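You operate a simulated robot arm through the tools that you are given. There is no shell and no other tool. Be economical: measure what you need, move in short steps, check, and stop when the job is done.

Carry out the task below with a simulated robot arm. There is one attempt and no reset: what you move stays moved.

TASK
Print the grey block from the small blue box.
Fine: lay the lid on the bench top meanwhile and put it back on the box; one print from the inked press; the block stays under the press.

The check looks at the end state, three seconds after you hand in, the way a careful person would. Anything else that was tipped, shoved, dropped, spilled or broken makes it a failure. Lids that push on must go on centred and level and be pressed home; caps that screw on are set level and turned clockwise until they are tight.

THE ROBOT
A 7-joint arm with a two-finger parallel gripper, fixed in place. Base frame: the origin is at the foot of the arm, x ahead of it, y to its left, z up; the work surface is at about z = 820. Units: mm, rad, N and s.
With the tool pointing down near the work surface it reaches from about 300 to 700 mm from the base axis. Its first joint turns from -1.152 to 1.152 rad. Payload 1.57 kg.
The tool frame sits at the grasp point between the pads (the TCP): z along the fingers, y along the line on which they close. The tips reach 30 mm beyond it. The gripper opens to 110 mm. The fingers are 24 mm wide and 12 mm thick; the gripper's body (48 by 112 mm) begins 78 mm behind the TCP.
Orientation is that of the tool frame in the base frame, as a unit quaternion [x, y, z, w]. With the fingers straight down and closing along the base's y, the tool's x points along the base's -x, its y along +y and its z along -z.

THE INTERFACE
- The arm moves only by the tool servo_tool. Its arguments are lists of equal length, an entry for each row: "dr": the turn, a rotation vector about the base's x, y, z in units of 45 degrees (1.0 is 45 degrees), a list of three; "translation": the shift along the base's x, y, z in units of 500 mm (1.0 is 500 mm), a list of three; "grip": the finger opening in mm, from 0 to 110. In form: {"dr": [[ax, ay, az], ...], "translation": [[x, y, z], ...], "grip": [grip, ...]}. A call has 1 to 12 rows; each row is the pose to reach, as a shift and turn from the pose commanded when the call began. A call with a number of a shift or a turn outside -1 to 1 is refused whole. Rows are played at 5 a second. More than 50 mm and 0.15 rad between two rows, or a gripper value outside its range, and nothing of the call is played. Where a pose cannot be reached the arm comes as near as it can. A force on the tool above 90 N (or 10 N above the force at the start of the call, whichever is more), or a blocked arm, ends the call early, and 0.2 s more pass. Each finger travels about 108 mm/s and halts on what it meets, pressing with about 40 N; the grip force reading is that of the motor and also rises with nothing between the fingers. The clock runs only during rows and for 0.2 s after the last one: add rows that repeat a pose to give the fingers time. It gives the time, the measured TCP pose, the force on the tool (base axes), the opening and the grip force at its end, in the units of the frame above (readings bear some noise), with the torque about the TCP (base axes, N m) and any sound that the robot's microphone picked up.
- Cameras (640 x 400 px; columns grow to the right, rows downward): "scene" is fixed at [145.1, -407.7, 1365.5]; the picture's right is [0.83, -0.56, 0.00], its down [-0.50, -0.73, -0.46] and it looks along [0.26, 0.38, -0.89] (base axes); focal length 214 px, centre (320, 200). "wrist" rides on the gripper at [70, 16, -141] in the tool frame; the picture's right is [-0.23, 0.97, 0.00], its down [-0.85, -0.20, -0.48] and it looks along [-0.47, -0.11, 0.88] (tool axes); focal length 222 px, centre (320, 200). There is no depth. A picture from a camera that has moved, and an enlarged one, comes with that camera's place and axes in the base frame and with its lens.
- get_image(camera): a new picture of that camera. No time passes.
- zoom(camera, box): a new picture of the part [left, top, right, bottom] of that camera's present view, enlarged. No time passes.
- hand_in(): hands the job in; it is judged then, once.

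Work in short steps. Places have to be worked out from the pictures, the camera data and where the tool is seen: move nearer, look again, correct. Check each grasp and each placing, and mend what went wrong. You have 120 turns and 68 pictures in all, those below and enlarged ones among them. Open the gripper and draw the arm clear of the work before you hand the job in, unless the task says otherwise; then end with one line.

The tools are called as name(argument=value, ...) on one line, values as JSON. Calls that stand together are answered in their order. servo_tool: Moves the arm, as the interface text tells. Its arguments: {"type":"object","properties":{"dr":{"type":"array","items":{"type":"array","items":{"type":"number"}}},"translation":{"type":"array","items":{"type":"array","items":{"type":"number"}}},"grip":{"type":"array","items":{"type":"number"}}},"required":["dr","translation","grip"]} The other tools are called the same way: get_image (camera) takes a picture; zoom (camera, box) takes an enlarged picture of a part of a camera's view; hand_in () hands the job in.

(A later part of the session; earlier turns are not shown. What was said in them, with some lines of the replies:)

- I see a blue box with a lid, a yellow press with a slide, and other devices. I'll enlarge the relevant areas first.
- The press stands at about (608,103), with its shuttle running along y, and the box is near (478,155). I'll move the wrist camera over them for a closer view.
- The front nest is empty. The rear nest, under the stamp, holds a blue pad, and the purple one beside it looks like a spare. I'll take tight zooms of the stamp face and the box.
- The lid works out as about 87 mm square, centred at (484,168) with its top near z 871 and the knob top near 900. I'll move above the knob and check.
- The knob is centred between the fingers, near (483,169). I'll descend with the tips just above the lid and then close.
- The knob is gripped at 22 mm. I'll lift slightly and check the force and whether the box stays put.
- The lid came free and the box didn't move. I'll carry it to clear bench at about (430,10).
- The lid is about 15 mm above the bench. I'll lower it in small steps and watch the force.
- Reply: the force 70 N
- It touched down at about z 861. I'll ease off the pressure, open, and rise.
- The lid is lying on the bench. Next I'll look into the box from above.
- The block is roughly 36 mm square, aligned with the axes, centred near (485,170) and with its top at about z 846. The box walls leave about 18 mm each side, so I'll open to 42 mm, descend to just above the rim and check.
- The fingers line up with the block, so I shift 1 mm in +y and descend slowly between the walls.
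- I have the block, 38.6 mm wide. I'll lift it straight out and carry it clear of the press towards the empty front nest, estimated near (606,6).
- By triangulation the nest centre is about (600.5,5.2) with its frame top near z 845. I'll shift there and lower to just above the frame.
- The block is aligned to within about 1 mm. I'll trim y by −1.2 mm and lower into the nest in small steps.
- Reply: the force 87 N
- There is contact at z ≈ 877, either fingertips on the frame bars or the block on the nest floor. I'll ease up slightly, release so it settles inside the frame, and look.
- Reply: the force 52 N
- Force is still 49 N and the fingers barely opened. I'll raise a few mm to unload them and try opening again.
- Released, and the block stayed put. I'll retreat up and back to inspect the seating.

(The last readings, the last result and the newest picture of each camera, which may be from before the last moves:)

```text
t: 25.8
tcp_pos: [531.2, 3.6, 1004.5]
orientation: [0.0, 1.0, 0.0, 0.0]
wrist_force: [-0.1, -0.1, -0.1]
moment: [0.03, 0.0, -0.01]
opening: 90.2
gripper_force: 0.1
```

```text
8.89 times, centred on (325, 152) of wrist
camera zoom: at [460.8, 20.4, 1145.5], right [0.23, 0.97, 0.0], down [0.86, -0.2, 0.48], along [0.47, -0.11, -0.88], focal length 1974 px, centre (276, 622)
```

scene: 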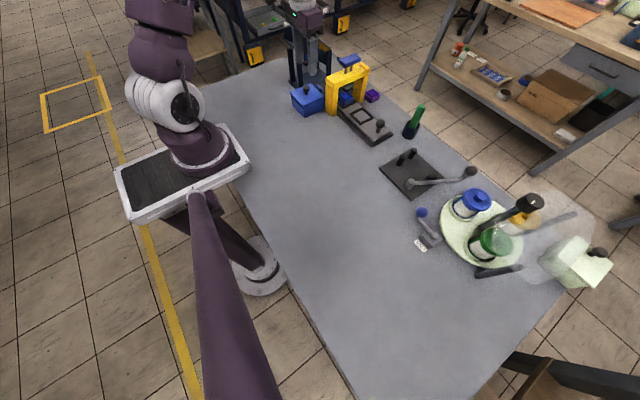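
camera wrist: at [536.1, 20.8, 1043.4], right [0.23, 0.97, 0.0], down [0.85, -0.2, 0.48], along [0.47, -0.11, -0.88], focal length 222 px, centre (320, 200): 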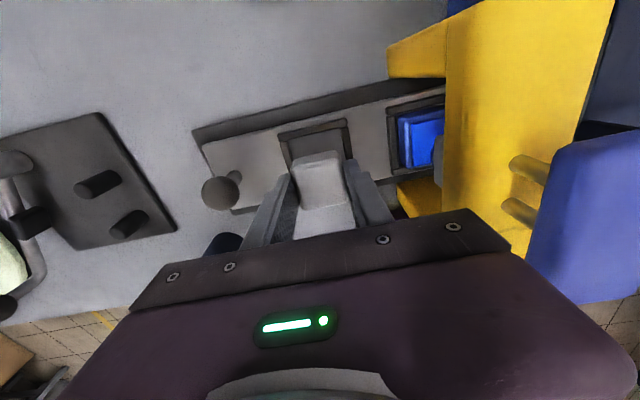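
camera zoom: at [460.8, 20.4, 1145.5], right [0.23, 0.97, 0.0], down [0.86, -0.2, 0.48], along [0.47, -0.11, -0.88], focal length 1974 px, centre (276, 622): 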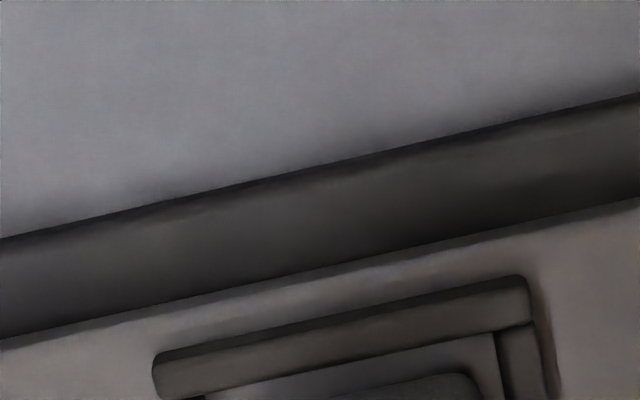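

The block sits flat in the nest. Next I'll look at the plunger paddle from above.

servo_tool(dr=[[0, 0, 0], [0, 0, 0], [0, 0, 0], [0, 0, 0], [0, 0, 0]], translation=[[0, 0, 0.09], [0, 0.06, 0.14], [0.02, 0.13, 0.14], [0.058, 0.195, 0.14], [0.058, 0.195, 0.14]], grip=[110, 110, 110, 110, 110])

get_image(camera="wrist")

zoom(camera="scene", box=[320, 45, 380, 105])

```text
t: 27.0
tcp_pos: [557.9, 103.7, 1074.1]
orientation: [0.0, 1.0, 0.0, -0.001]
wrist_force: [0.2, 0.1, 0.4]
moment: [0.03, 0.02, 0.01]
opening: 109.8
gripper_force: 0.0
```

```text
25 pictures are left
camera wrist: at [488.6, 120.6, 1215.4], right [0.23, 0.97, 0.0], down [0.85, -0.2, 0.48], along [0.47, -0.11, -0.88], focal length 222 px, centre (320, 200)
```

wrist: 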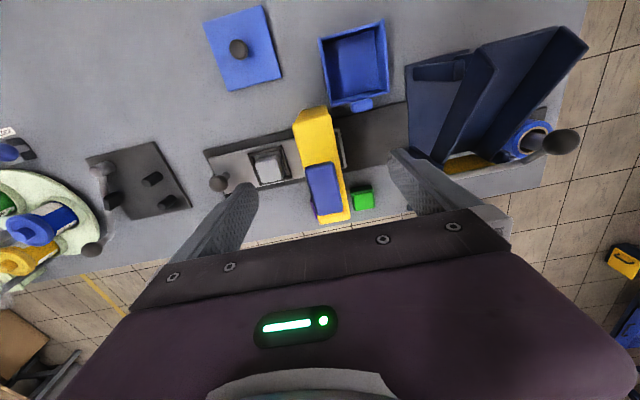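

```text
6.67 times, centred on (350, 75) of scene
camera zoom: at [145.1, -407.7, 1365.5], right [0.83, -0.56, 0.0], down [-0.5, -0.73, -0.46], along [0.26, 0.38, -0.89], focal length 1430 px, centre (120, 1033)
```

zoom: 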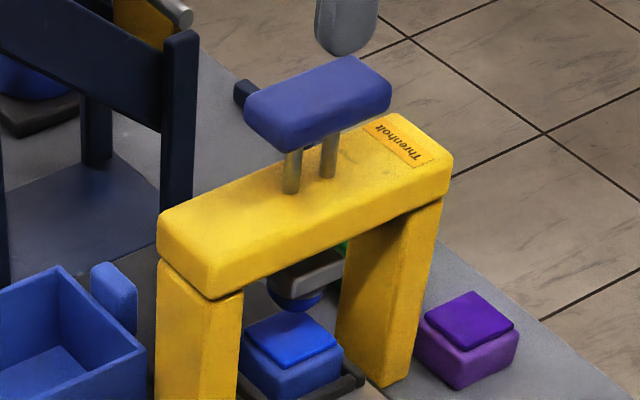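

Both views agree that the paddle centre is about (600.5,100) with its top at z ≈ 984. A green pad behind the press is another spare. With closed fingers I'll go above the paddle and lower to contact.

servo_tool(dr=[[0, 0, 0], [0, 0, 0], [0, 0, 0], [0, 0, 0], [0, 0, 0], [0, 0, 0]], translation=[[0.04, -0.004, 0], [0.083, -0.005, 0], [0.083, -0.005, -0.05], [0.083, -0.005, -0.09], [0.083, -0.005, -0.11], [0.083, -0.005, -0.11]], grip=[80, 40, 10, 0, 0, 0])

zoom(camera="scene", box=[320, 45, 380, 105])

```text
t: 28.4
tcp_pos: [602.5, 102.1, 1015.2]
orientation: [0.0, 1.0, 0.0, 0.0]
wrist_force: [0.5, 1.9, 1.5]
moment: [0.04, 0.02, -0.05]
opening: 0.2
gripper_force: 21.0
```

```text
6.67 times, centred on (350, 75) of scene
camera zoom: at [145.1, -407.6, 1365.5], right [0.83, -0.56, 0.0], down [-0.5, -0.73, -0.46], along [0.26, 0.38, -0.89], focal length 1430 px, centre (120, 1033)
```

zoom: 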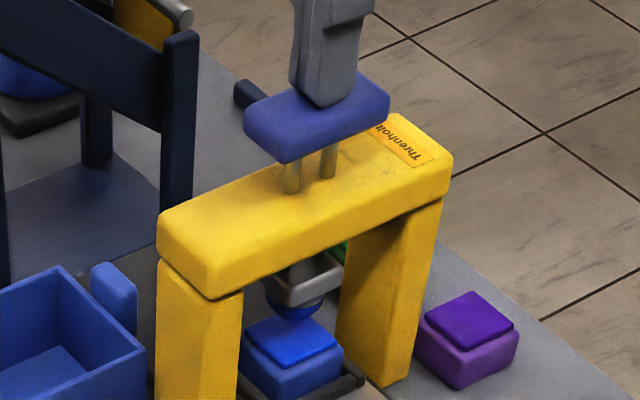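

Contact is made and the plunger is already descending with little force. I'll press on until the stamp meets the ink pad.

servo_tool(dr=[[0, 0, 0], [0, 0, 0], [0, 0, 0], [0, 0, 0], [0, 0, 0]], translation=[[0, 0, -0.008], [0, 0, -0.016], [0, 0, -0.02], [0, 0, -0.024], [0, 0, -0.024]], grip=[0, 0, 0, 0, 0])

zoom(camera="scene", box=[320, 45, 380, 105])

```text
t: 29.6
tcp_pos: [601.3, 100.7, 1003.1]
orientation: [0.0, 1.0, 0.0, -0.001]
wrist_force: [2.2, 1.1, 3.1]
moment: [0.03, -0.04, -0.01]
opening: 0.0
gripper_force: 20.6
heard: click
```

```text
6.67 times, centred on (350, 75) of scene
camera zoom: at [145.1, -407.7, 1365.5], right [0.83, -0.56, 0.0], down [-0.5, -0.73, -0.46], along [0.26, 0.38, -0.89], focal length 1430 px, centre (120, 1033)
```

zoom: 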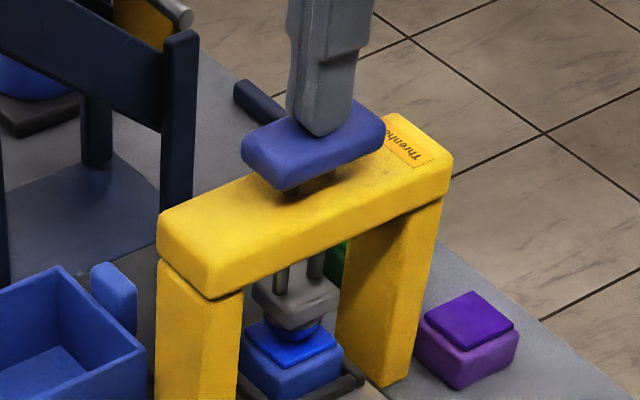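

I heard a click with the stamp on the pad. I'll go a touch further to confirm it's the stop, then release upward.

servo_tool(dr=[[0, 0, 0], [0, 0, 0], [0, 0, 0]], translation=[[0, 0, -0.002], [0, 0, -0.005], [0, 0, -0.005]], grip=[0, 0, 0])

```text
t: 30.4
tcp_pos: [600.8, 101.5, 1001.2]
orientation: [0.001, 1.0, 0.0, 0.0]
wrist_force: [0.0, -1.1, 2.7]
moment: [-0.01, -0.03, -0.01]
opening: 0.0
gripper_force: 21.5
```

servo_tool(dr=[[0, 0, 0], [0, 0, 0], [0, 0, 0], [0, 0, 0]], translation=[[0, 0, -0.003], [0, 0, -0.006], [0, 0, -0.008], [0, 0, -0.008]], grip=[0, 0, 0, 0])

zoom(camera="scene", box=[320, 45, 380, 105])

```text
t: 31.4
tcp_pos: [600.8, 100.8, 997.8]
orientation: [0.0, 1.0, 0.001, 0.002]
wrist_force: [-15.1, -1.5, 60.2]
moment: [-0.06, 0.78, -0.16]
opening: 0.0
gripper_force: 21.2
```

```text
6.67 times, centred on (350, 75) of scene
camera zoom: at [143.6, -407.9, 1365.6], right [0.83, -0.56, 0.0], down [-0.5, -0.73, -0.46], along [0.26, 0.38, -0.89], focal length 1430 px, centre (120, 1033)
```

zoom: 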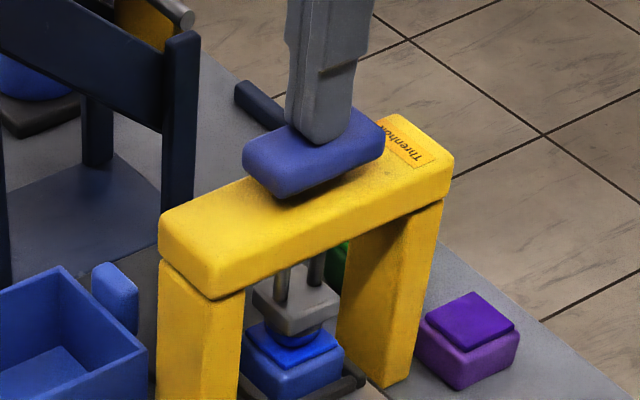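

Hard stop at 60 N, so the stamp is fully on the pad. I'll release upward and check that the plunger springs back.

servo_tool(dr=[[0, 0, 0], [0, 0, 0], [0, 0, 0], [0, 0, 0], [0, 0, 0]], translation=[[0, 0, 0.03], [0, 0, 0.07], [0, 0, 0.14], [0, -0.08, 0.17], [0, -0.16, 0.17]], grip=[0, 0, 0, 0, 0])

zoom(camera="scene", box=[320, 45, 400, 145])

```text
t: 32.6
tcp_pos: [600.9, 20.1, 1082.1]
orientation: [0.001, 1.0, 0.001, -0.001]
wrist_force: [-0.6, -0.1, -0.4]
moment: [0.01, -0.01, 0.0]
opening: 0.0
gripper_force: 21.0
```

```text
4.00 times, centred on (360, 95) of scene
camera zoom: at [145.1, -407.7, 1365.4], right [0.83, -0.56, 0.0], down [-0.5, -0.73, -0.46], along [0.26, 0.38, -0.89], focal length 858 px, centre (160, 620)
```

zoom: 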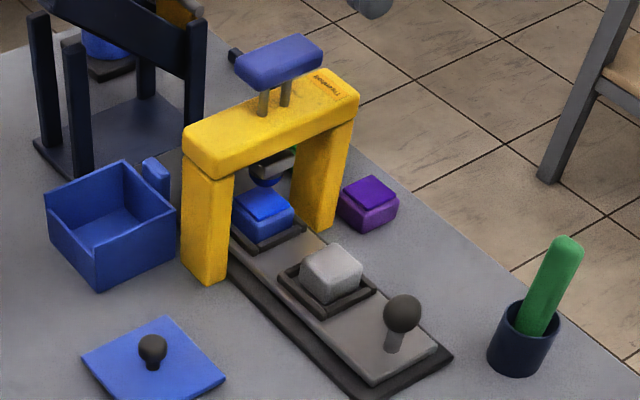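

The plunger returned. The shuttle knob is at about (601,−81,875) with a radius of about 15. I'll come down on its −y side with closed fingers to push the shuttle in +y.

servo_tool(dr=[[0, 0, 0], [0, 0, 0], [0, 0, 0], [0, 0, 0], [0, 0, 0], [0, 0, 0], [0, 0, 0], [0, 0, 0]], translation=[[0, -0.09, 0], [0, -0.18, -0.02], [0, -0.26, -0.06], [0, -0.292, -0.14], [0, -0.292, -0.22], [0, -0.292, -0.3], [0, -0.292, -0.37], [0, -0.292, -0.394]], grip=[0, 0, 0, 0, 0, 0, 0, 0])

zoom(camera="scene", box=[340, 80, 430, 160])

```text
t: 34.4
tcp_pos: [598.4, -124.0, 883.3]
orientation: [0.0, 1.0, 0.0, -0.001]
wrist_force: [-0.6, 0.6, 0.1]
moment: [0.0, -0.03, 0.0]
opening: 0.0
gripper_force: 21.3
```

```text
5.00 times, centred on (385, 120) of scene
camera zoom: at [145.1, -407.7, 1365.5], right [0.83, -0.56, 0.0], down [-0.5, -0.73, -0.46], along [0.26, 0.38, -0.89], focal length 1072 px, centre (-5, 600)
```

zoom: 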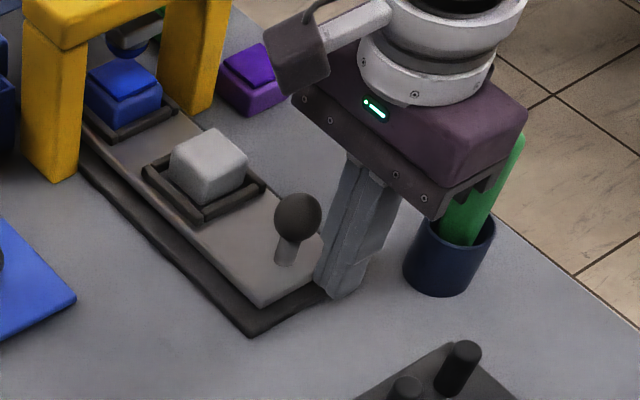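

The fingers are behind the knob and clear of the cup. I'll push in +y gradually, part way first.

servo_tool(dr=[[0, 0, 0], [0, 0, 0], [0, 0, 0], [0, 0, 0], [0, 0, 0], [0, 0, 0], [0, 0, 0], [0, 0, 0]], translation=[[0.004, 0.02, 0], [0.004, 0.036, 0], [0.004, 0.05, 0], [0.004, 0.066, 0], [0.004, 0.082, 0], [0.004, 0.098, 0], [0.004, 0.11, 0], [0.004, 0.12, 0]], grip=[0, 0, 0, 0, 0, 0, 0, 0])

zoom(camera="scene", box=[320, 60, 410, 150])

```text
t: 36.2
tcp_pos: [602.6, -64.0, 885.2]
orientation: [0.0, 1.0, 0.0, 0.0]
wrist_force: [-0.8, -0.5, -0.8]
moment: [0.0, 0.02, -0.01]
opening: 0.1
gripper_force: 21.1
```

```text
4.44 times, centred on (365, 105) of scene
camera zoom: at [145.1, -407.7, 1365.5], right [0.83, -0.56, 0.0], down [-0.5, -0.73, -0.46], along [0.26, 0.38, -0.89], focal length 953 px, centre (120, 622)
```

zoom: 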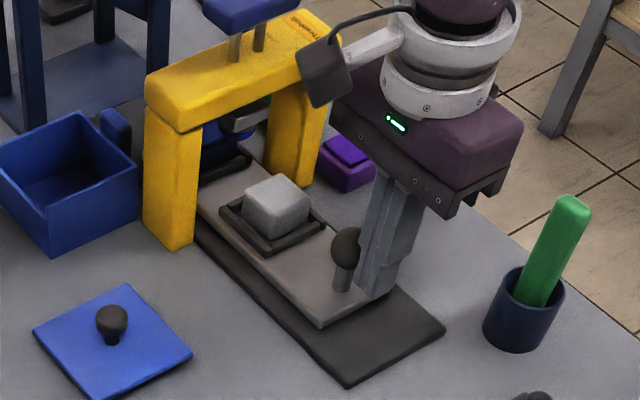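

The shuttle slides freely and carries the block. I'll continue, then slow near the end.

servo_tool(dr=[[0, 0, 0], [0, 0, 0], [0, 0, 0], [0, 0, 0], [0, 0, 0], [0, 0, 0], [0, 0, 0]], translation=[[0, 0.016, 0], [0, 0.032, 0], [0, 0.048, 0], [0, 0.062, 0], [0, 0.074, 0], [0, 0.084, 0], [0, 0.084, 0]], grip=[0, 0, 0, 0, 0, 0, 0])

zoom(camera="scene", box=[320, 60, 410, 150])

```text
t: 37.8
tcp_pos: [603.9, -24.3, 884.5]
orientation: [0.001, 1.0, 0.0, -0.001]
wrist_force: [-0.2, -0.4, 1.0]
moment: [-0.01, 0.0, 0.0]
opening: 0.3
gripper_force: 21.3
```

```text
4.44 times, centred on (365, 105) of scene
camera zoom: at [145.1, -407.7, 1365.5], right [0.83, -0.56, 0.0], down [-0.5, -0.73, -0.46], along [0.26, 0.38, -0.89], focal length 953 px, centre (120, 622)
```

zoom: 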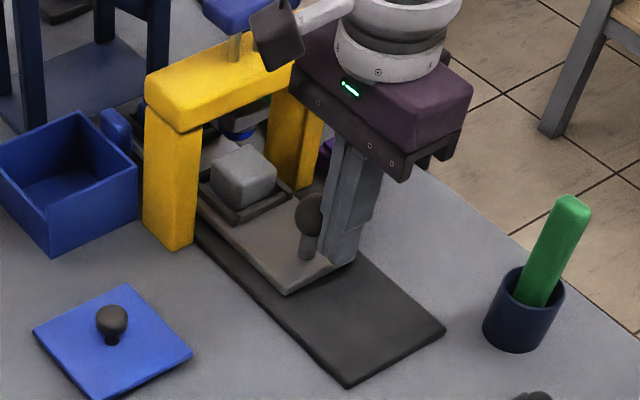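

About 10 mm remain. I'll push in fine steps, looking for a stop or click.

servo_tool(dr=[[0, 0, 0], [0, 0, 0], [0, 0, 0], [0, 0, 0], [0, 0, 0]], translation=[[0, 0.004, 0], [0, 0.008, 0], [0, 0.012, 0], [0, 0.016, 0], [0, 0.016, 0]], grip=[0, 0, 0, 0, 0])

zoom(camera="scene", box=[330, 60, 390, 120])

```text
t: 39.0
tcp_pos: [605.8, -14.3, 884.9]
orientation: [0.0, 1.0, 0.0, 0.0]
wrist_force: [0.2, -0.4, -0.3]
moment: [-0.02, -0.01, 0.01]
opening: 0.0
gripper_force: 21.3
```

```text
6.67 times, centred on (360, 90) of scene
camera zoom: at [145.1, -407.7, 1365.5], right [0.83, -0.56, 0.0], down [-0.5, -0.73, -0.46], along [0.26, 0.38, -0.89], focal length 1430 px, centre (53, 933)
```

zoom: 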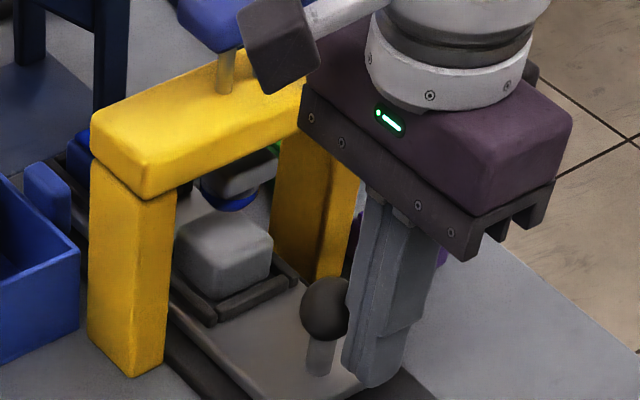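

zoom(camera="scene", box=[330, 75, 370, 115])

```text
10.00 times, centred on (350, 95) of scene
camera zoom: at [145.1, -407.7, 1365.5], right [0.83, -0.56, 0.0], down [-0.5, -0.73, -0.46], along [0.26, 0.38, -0.89], focal length 2145 px, centre (20, 1250)
```

zoom: 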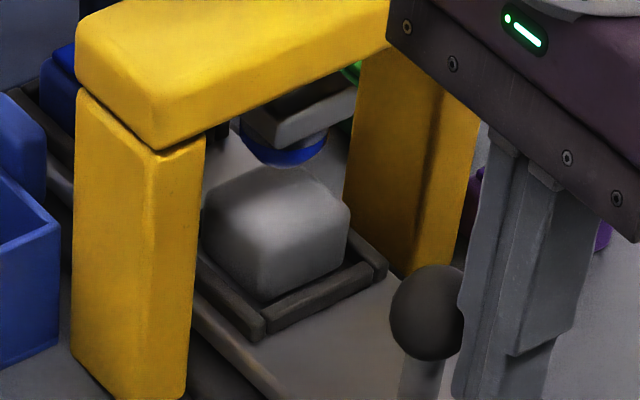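

The nest now appears exactly where the rear nest was, within 1–2 mm. I'll nudge 1.5 mm more to feel for a stop.

servo_tool(dr=[[0, 0, 0], [0, 0, 0], [0, 0, 0]], translation=[[0, 0.0015, 0], [0, 0.003, 0], [0, 0.003, 0]], grip=[0, 0, 0])

zoom(camera="scene", box=[330, 75, 370, 115])

```text
t: 39.8
tcp_pos: [603.3, -13.6, 884.3]
orientation: [0.0, 1.0, 0.001, 0.0]
wrist_force: [0.1, 0.3, 0.1]
moment: [-0.02, -0.02, 0.02]
opening: 0.0
gripper_force: 21.7
```

```text
10.00 times, centred on (350, 95) of scene
camera zoom: at [145.1, -407.7, 1365.5], right [0.83, -0.56, 0.0], down [-0.5, -0.73, -0.46], along [0.26, 0.38, -0.89], focal length 2145 px, centre (20, 1250)
```

zoom: 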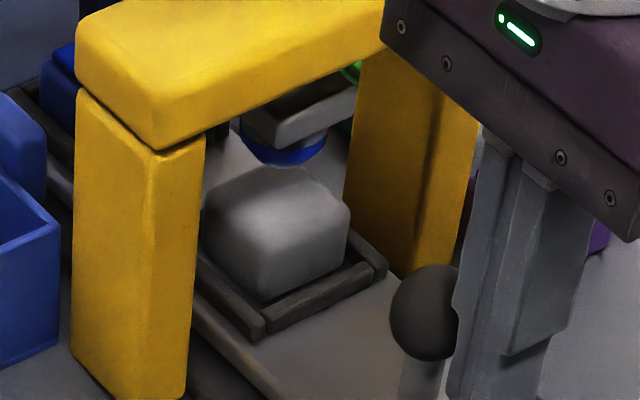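

servo_tool(dr=[[0, 0, 0], [0, 0, 0], [0, 0, 0], [0, 0, 0]], translation=[[0, 0.003, 0], [0, 0.006, 0], [0, 0.009, 0], [0, 0.009, 0]], grip=[0, 0, 0, 0])

zoom(camera="scene", box=[330, 75, 370, 115])

```text
t: 40.8
tcp_pos: [601.9, -10.2, 885.5]
orientation: [0.0, 1.0, 0.0, -0.001]
wrist_force: [0.1, -3.1, 0.5]
moment: [-0.01, -0.01, 0.0]
opening: 0.0
gripper_force: 21.8
```

```text
10.00 times, centred on (350, 95) of scene
camera zoom: at [145.1, -407.8, 1365.4], right [0.83, -0.56, 0.0], down [-0.5, -0.73, -0.46], along [0.26, 0.38, -0.89], focal length 2145 px, centre (20, 1250)
```

zoom: 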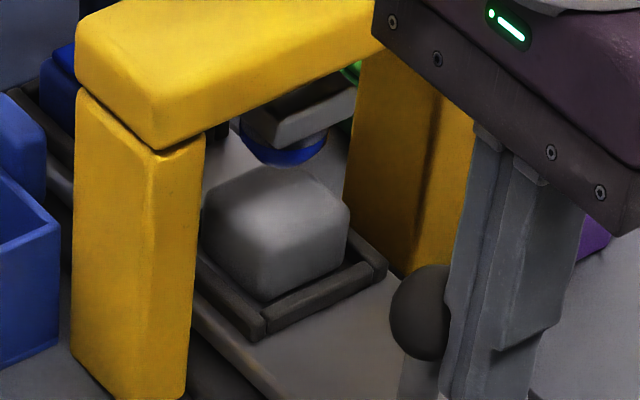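

The finger touches with −3 N and the shuttle no longer moves, so it's at its stop. I'll back off and rise.

servo_tool(dr=[[0, 0, 0], [0, 0, 0], [0, 0, 0], [0, 0, 0], [0, 0, 0], [0, 0, 0], [0, 0, 0], [0, 0, 0], [0, 0, 0]], translation=[[0, -0.04, 0], [0, -0.04, 0.09], [0, -0.04, 0.18], [0, -0.04, 0.27], [0, -0.04, 0.34], [0, 0.04, 0.35], [0, 0.13, 0.35], [-0.002, 0.221, 0.34], [-0.002, 0.221, 0.3]], grip=[0, 0, 0, 0, 0, 0, 0, 0, 0])

zoom(camera="scene", box=[320, 45, 380, 105])

```text
t: 42.8
tcp_pos: [604.4, 99.3, 1037.7]
orientation: [0.001, 1.0, -0.001, 0.0]
wrist_force: [-0.6, 0.1, -0.1]
moment: [-0.01, -0.02, 0.01]
opening: 0.0
gripper_force: 21.4
```

```text
6.67 times, centred on (350, 75) of scene
camera zoom: at [145.1, -407.6, 1365.5], right [0.83, -0.56, 0.0], down [-0.5, -0.73, -0.46], along [0.26, 0.38, -0.89], focal length 1430 px, centre (120, 1033)
```

zoom: 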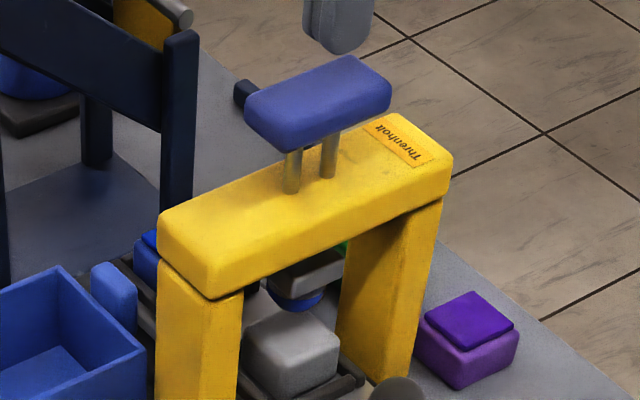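

The shuttle is positioned and the plunger is free. Now a single print stroke in one continuous push.

servo_tool(dr=[[0, 0, 0], [0, 0, 0], [0, 0, 0], [0, 0, 0], [0, 0, 0], [0, 0, 0], [0, 0, 0], [0, 0, 0]], translation=[[-0.006, 0.002, -0.03], [-0.006, 0.002, -0.045], [-0.006, 0.002, -0.055], [-0.006, 0.002, -0.063], [-0.006, 0.002, -0.07], [-0.006, 0.002, -0.075], [-0.006, 0.002, -0.079], [-0.006, 0.002, -0.079]], grip=[0, 0, 0, 0, 0, 0, 0, 0])

zoom(camera="scene", box=[320, 45, 380, 105])

```text
t: 44.6
tcp_pos: [599.7, 101.1, 999.3]
orientation: [0.001, 1.0, 0.0, 0.003]
wrist_force: [-11.6, -5.7, 58.5]
moment: [-0.19, 0.72, -0.04]
opening: 0.0
gripper_force: 21.5
heard: click
```

```text
6.67 times, centred on (350, 75) of scene
camera zoom: at [143.7, -408.0, 1365.5], right [0.83, -0.56, 0.0], down [-0.5, -0.73, -0.46], along [0.26, 0.38, -0.89], focal length 1430 px, centre (120, 1033)
```

zoom: 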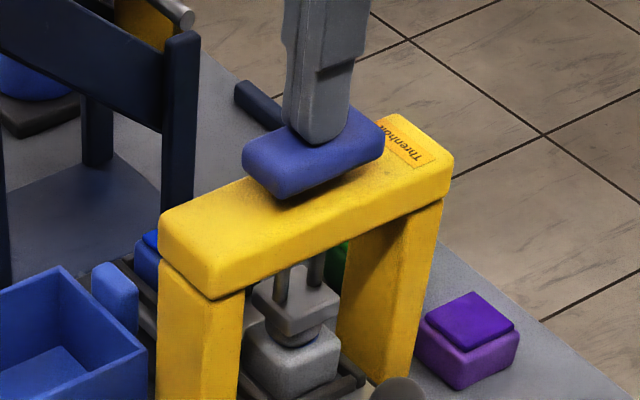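

A click was heard and the full stop reached at 58 N with the stamp on the block. I'll release straight up, move away and look for the print.

servo_tool(dr=[[0, 0, 0], [0, 0, 0], [0, 0, 0], [0, 0, 0], [0, 0, 0], [0, 0, 0]], translation=[[0, 0, 0.03], [0, 0, 0.08], [0, 0, 0.14], [-0.06, -0.06, 0.16], [-0.14, -0.11, 0.16], [-0.22, -0.14, 0.14]], grip=[0, 0, 0, 20, 60, 60])

zoom(camera="scene", box=[330, 75, 370, 115])

```text
t: 46.0
tcp_pos: [486.0, 32.5, 1065.0]
orientation: [0.0, 1.0, 0.0, 0.0]
wrist_force: [0.6, -0.6, -0.5]
moment: [0.02, -0.03, 0.02]
opening: 60.2
gripper_force: 0.0
```

```text
10.00 times, centred on (350, 95) of scene
camera zoom: at [145.1, -407.7, 1365.5], right [0.83, -0.56, 0.0], down [-0.5, -0.73, -0.46], along [0.26, 0.38, -0.89], focal length 2145 px, centre (20, 1250)
```

zoom: 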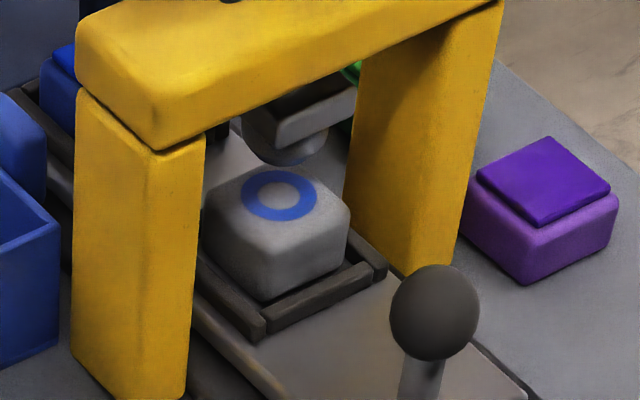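

A clean blue ring is on the block. Now I'll fetch the lid, descending over its knob at about (430,11.5).

servo_tool(dr=[[0, 0, 0], [0, 0, 0], [0, 0, 0], [0, 0, 0], [0, 0, 0], [0, 0, 0]], translation=[[-0.06, -0.02, -0.04], [-0.112, -0.042, -0.1], [-0.112, -0.042, -0.18], [-0.112, -0.042, -0.26], [-0.112, -0.042, -0.33], [-0.112, -0.042, -0.33]], grip=[60, 60, 60, 60, 60, 60])

zoom(camera="wrist", box=[240, 80, 400, 240])

```text
t: 47.4
tcp_pos: [433.4, 7.9, 898.3]
orientation: [-0.001, 1.0, 0.001, 0.0]
wrist_force: [-0.8, -0.6, -0.8]
moment: [0.0, -0.01, 0.0]
opening: 60.2
gripper_force: 0.0
```

```text
2.50 times, centred on (320, 160) of wrist
camera zoom: at [363.2, 24.7, 1040.5], right [0.23, 0.97, 0.0], down [0.85, -0.2, 0.48], along [0.47, -0.11, -0.88], focal length 555 px, centre (320, 300)
```

zoom: 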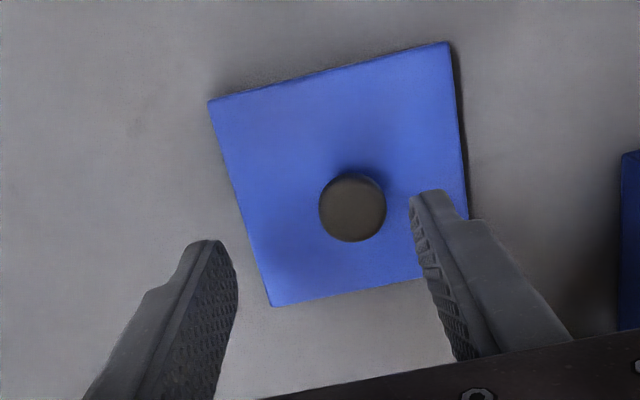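

Relative to the fingers, the lid knob is about 12 mm further in +y and 3 mm back in x. I'll correct and descend around it.

servo_tool(dr=[[0, 0, 0], [0, 0, 0], [0, 0, 0], [0, 0, 0]], translation=[[-0.006, 0.0244, 0], [-0.006, 0.0244, -0.03], [-0.006, 0.0244, -0.064], [-0.006, 0.0244, -0.064]], grip=[60, 60, 60, 60])

zoom(camera="wrist", box=[240, 80, 400, 240])

```text
t: 48.4
tcp_pos: [431.2, 20.9, 868.1]
orientation: [0.0, 1.0, 0.001, -0.001]
wrist_force: [-0.1, 0.1, -0.6]
moment: [-0.01, -0.01, 0.03]
opening: 59.7
gripper_force: 0.1
```

```text
2.50 times, centred on (320, 160) of wrist
camera zoom: at [360.8, 38.3, 1010.0], right [0.23, 0.97, 0.0], down [0.86, -0.2, 0.48], along [0.47, -0.11, -0.88], focal length 555 px, centre (320, 300)
```

zoom: 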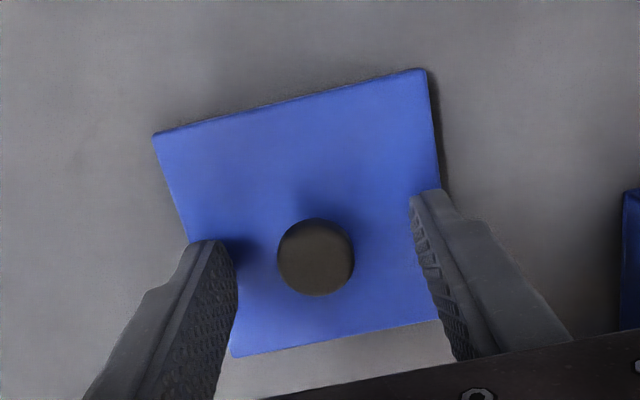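

The knob is centred within about 1 mm. I'll lower 4 mm and close.

servo_tool(dr=[[0, 0, 0], [0, 0, 0], [0, 0, 0], [0, 0, 0], [0, 0, 0], [0, 0, 0]], translation=[[0.002, -0.002, -0.004], [0.002, -0.002, -0.009], [0.002, -0.002, -0.009], [0.002, -0.002, -0.009], [0.002, -0.002, -0.009], [0.002, -0.002, -0.009]], grip=[60, 60, 40, 10, 10, 10])

```text
t: 49.8
tcp_pos: [431.5, 20.9, 863.2]
orientation: [0.0, 1.0, 0.001, 0.0]
wrist_force: [0.7, 0.0, 2.2]
moment: [0.01, -0.03, 0.04]
opening: 22.4
gripper_force: 35.2
```

Lid gripped. I'll lift and carry it back over the box.

servo_tool(dr=[[0, 0, 0], [0, 0, 0], [0, 0, 0], [0, 0, 0], [0, 0, 0], [0, 0, 0], [0, 0, 0], [0, 0, 0], [0, 0, 0]], translation=[[0, 0, 0.04], [0, 0, 0.11], [0, 0.03, 0.19], [0.02, 0.11, 0.19], [0.05, 0.19, 0.19], [0.09, 0.26, 0.19], [0.103, 0.295, 0.19], [0.103, 0.295, 0.14], [0.103, 0.295, 0.14]], grip=[10, 10, 10, 10, 10, 10, 10, 10, 10])

zoom(camera="scene", box=[280, 60, 350, 120])

zoom(camera="wrist", box=[240, 80, 400, 240])

```text
t: 51.8
tcp_pos: [484.2, 168.5, 935.3]
orientation: [-0.001, 1.0, 0.0, 0.001]
wrist_force: [0.3, -0.2, 0.2]
moment: [-0.01, 0.01, -0.02]
opening: 22.4
gripper_force: 35.3
```

```text
6.67 times, centred on (315, 90) of scene
camera zoom: at [145.1, -407.7, 1365.5], right [0.83, -0.56, 0.0], down [-0.5, -0.73, -0.46], along [0.26, 0.38, -0.89], focal length 1430 px, centre (353, 933)
```

zoom: 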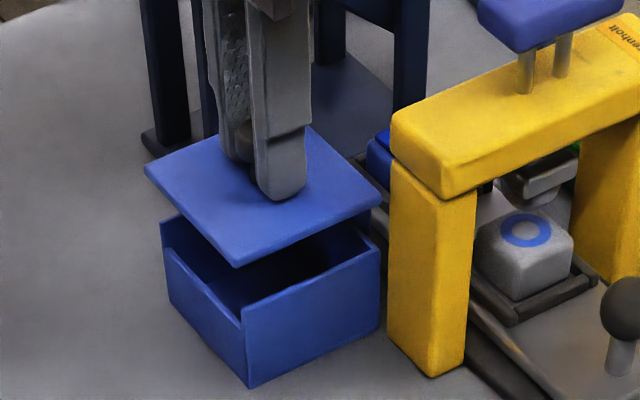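

```text
2.50 times, centred on (320, 160) of wrist
camera zoom: at [413.9, 185.3, 1076.8], right [0.23, 0.97, 0.0], down [0.85, -0.2, 0.48], along [0.47, -0.11, -0.88], focal length 555 px, centre (320, 300)
```

zoom: 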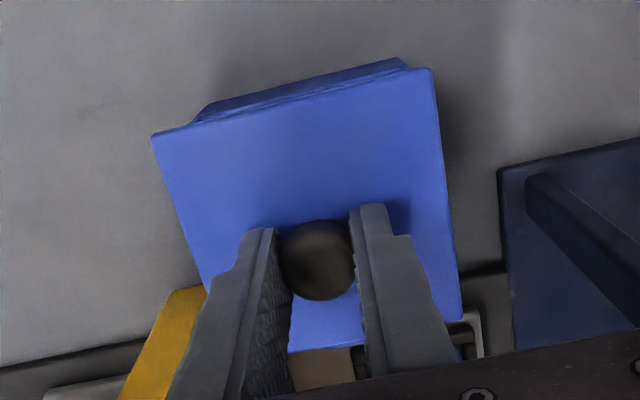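

The lid is aligned over the box to within about 1 mm, judged against the original lift picture. I'll lower slowly to just above the rim.

servo_tool(dr=[[0, 0, 0], [0, 0, 0], [0, 0, 0], [0, 0, 0]], translation=[[-0.001, 0, -0.02], [-0.001, 0, -0.036], [-0.001, 0, -0.046], [-0.001, 0, -0.046]], grip=[10, 10, 10, 10])

zoom(camera="scene", box=[280, 60, 350, 120])

```text
t: 52.8
tcp_pos: [482.4, 170.5, 911.4]
orientation: [0.0, 1.0, 0.0, 0.0]
wrist_force: [0.0, -0.1, -0.8]
moment: [0.0, -0.01, 0.01]
opening: 22.2
gripper_force: 35.0
```

```text
6.67 times, centred on (315, 90) of scene
camera zoom: at [145.1, -407.7, 1365.5], right [0.83, -0.56, 0.0], down [-0.5, -0.73, -0.46], along [0.26, 0.38, -0.89], focal length 1430 px, centre (353, 933)
```

zoom: 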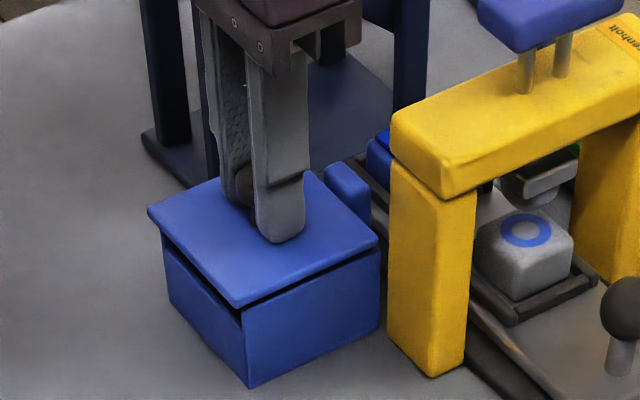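

The lid sits about 4 px left of its home position, so I correct by +1.6 mm x and −1.2 mm y and lower to contact.

servo_tool(dr=[[0, 0, 0], [0, 0, 0], [0, 0, 0], [0, 0, 0], [0, 0, 0]], translation=[[0.0034, -0.0024, 0], [0.0034, -0.0024, -0.004], [0.0034, -0.0024, -0.008], [0.0034, -0.0024, -0.011], [0.0034, -0.0024, -0.011]], grip=[10, 10, 10, 10, 10])

zoom(camera="scene", box=[280, 60, 350, 120])

```text
t: 54.0
tcp_pos: [484.4, 169.3, 906.3]
orientation: [0.0, 1.0, 0.002, 0.001]
wrist_force: [-5.3, 0.1, 25.8]
moment: [-0.01, 0.22, -0.01]
opening: 22.4
gripper_force: 34.7
```

```text
6.67 times, centred on (315, 90) of scene
camera zoom: at [144.6, -407.8, 1365.5], right [0.83, -0.56, 0.0], down [-0.5, -0.73, -0.46], along [0.26, 0.38, -0.89], focal length 1430 px, centre (353, 933)
```

zoom: 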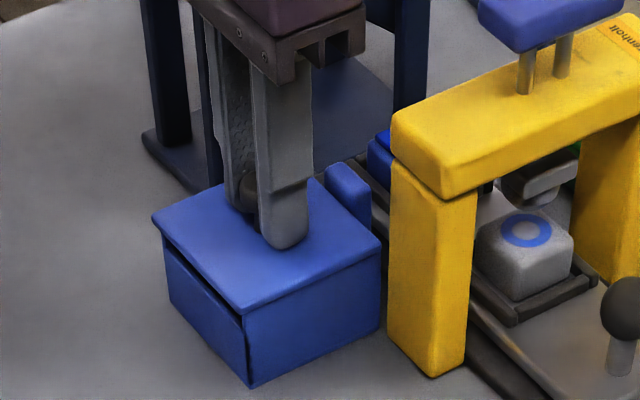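

The lid's corners match the original seated position with 26 N of contact. I'll ease off, open and rise clear.

servo_tool(dr=[[0, 0, 0], [0, 0, 0], [0, 0, 0], [0, 0, 0], [0, 0, 0], [0, 0, 0], [0, 0, 0], [0, 0, 0], [0, 0, 0]], translation=[[0, 0, 0.002], [0, 0, 0.003], [0, 0, 0.003], [0, 0, 0.003], [0, 0, 0.04], [0, 0, 0.12], [-0.04, -0.06, 0.2], [-0.1, -0.12, 0.24], [-0.18, -0.16, 0.26]], grip=[10, 30, 55, 60, 60, 60, 60, 60, 60])

zoom(camera="scene", box=[280, 60, 350, 120])

get_image(camera="scene")

```text
refused: row 7 steps farther than a row can; nothing moved
```

```text
6.67 times, centred on (315, 90) of scene
camera zoom: at [144.6, -407.8, 1365.5], right [0.83, -0.56, 0.0], down [-0.5, -0.73, -0.46], along [0.26, 0.38, -0.89], focal length 1430 px, centre (353, 933)
```

zoom: 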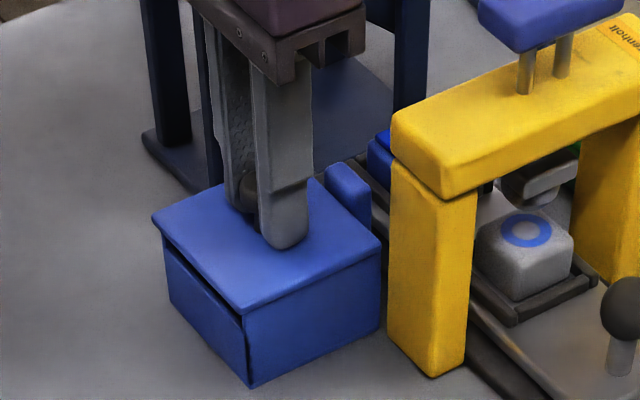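

```text
2 pictures are left
```

scene: 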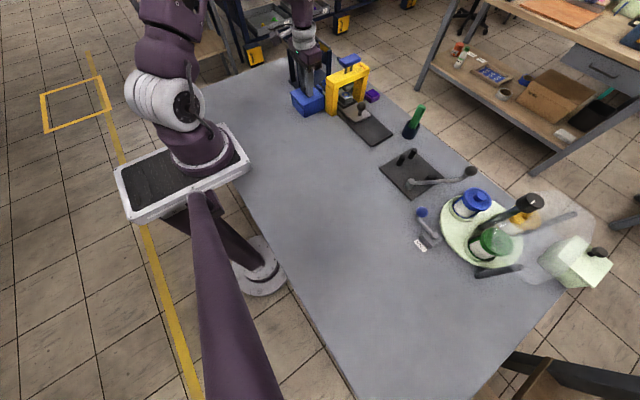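

One row's step was too large and nothing moved, so I'll repeat the release with smaller steps. Two pictures are left.

servo_tool(dr=[[0, 0, 0], [0, 0, 0], [0, 0, 0], [0, 0, 0], [0, 0, 0], [0, 0, 0], [0, 0, 0], [0, 0, 0], [0, 0, 0]], translation=[[0, 0, 0.002], [0, 0, 0.004], [0, 0, 0.004], [0, 0, 0.004], [0, 0, 0.05], [0, 0, 0.12], [0, 0, 0.19], [-0.05, -0.05, 0.22], [-0.11, -0.1, 0.24]], grip=[10, 30, 55, 60, 60, 60, 60, 60, 60])

zoom(camera="scene", box=[280, 60, 370, 120])

```text
t: 56.0
tcp_pos: [429.1, 119.0, 1026.4]
orientation: [0.0, 1.0, 0.0, 0.0]
wrist_force: [0.7, 0.6, 0.2]
moment: [0.0, 0.01, 0.02]
opening: 59.8
gripper_force: 0.1
```

```text
6.67 times, centred on (325, 90) of scene
camera zoom: at [145.1, -407.7, 1365.5], right [0.83, -0.56, 0.0], down [-0.5, -0.73, -0.46], along [0.26, 0.38, -0.89], focal length 1430 px, centre (287, 933)
```

zoom: 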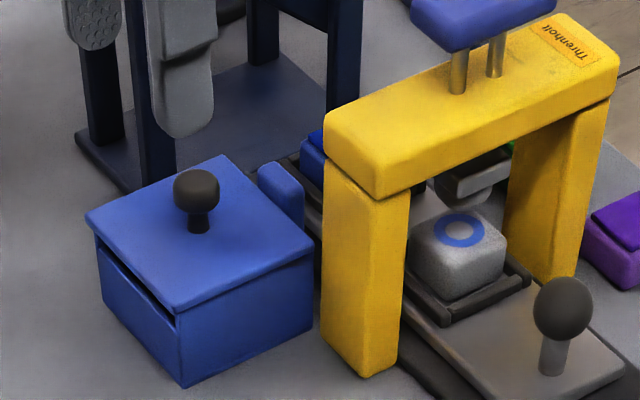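

The lid is seated as before, and the block is printed and under the press. I'll draw the arm further clear and then hand in.

servo_tool(dr=[[0, 0, 0], [0, 0, 0], [0, 0, 0], [0, 0, 0]], translation=[[-0.03, -0.06, 0.06], [-0.06, -0.12, 0.12], [-0.09, -0.18, 0.18], [-0.12, -0.24, 0.24]], grip=[80, 110, 110, 110])

hand_in()

```text
t: 57.0
tcp_pos: [368.9, -1.6, 1144.1]
orientation: [0.0, 1.0, -0.001, 0.0]
wrist_force: [-0.6, 0.0, 0.0]
moment: [0.03, -0.02, 0.03]
opening: 110.0
gripper_force: 0.1
```

```text
The job is handed in.
```

The grey block has one blue ring print and is still under the press, the lid is back on the blue box, and the arm is clear; before printing I also pressed the stamp once onto the blue ink pad.
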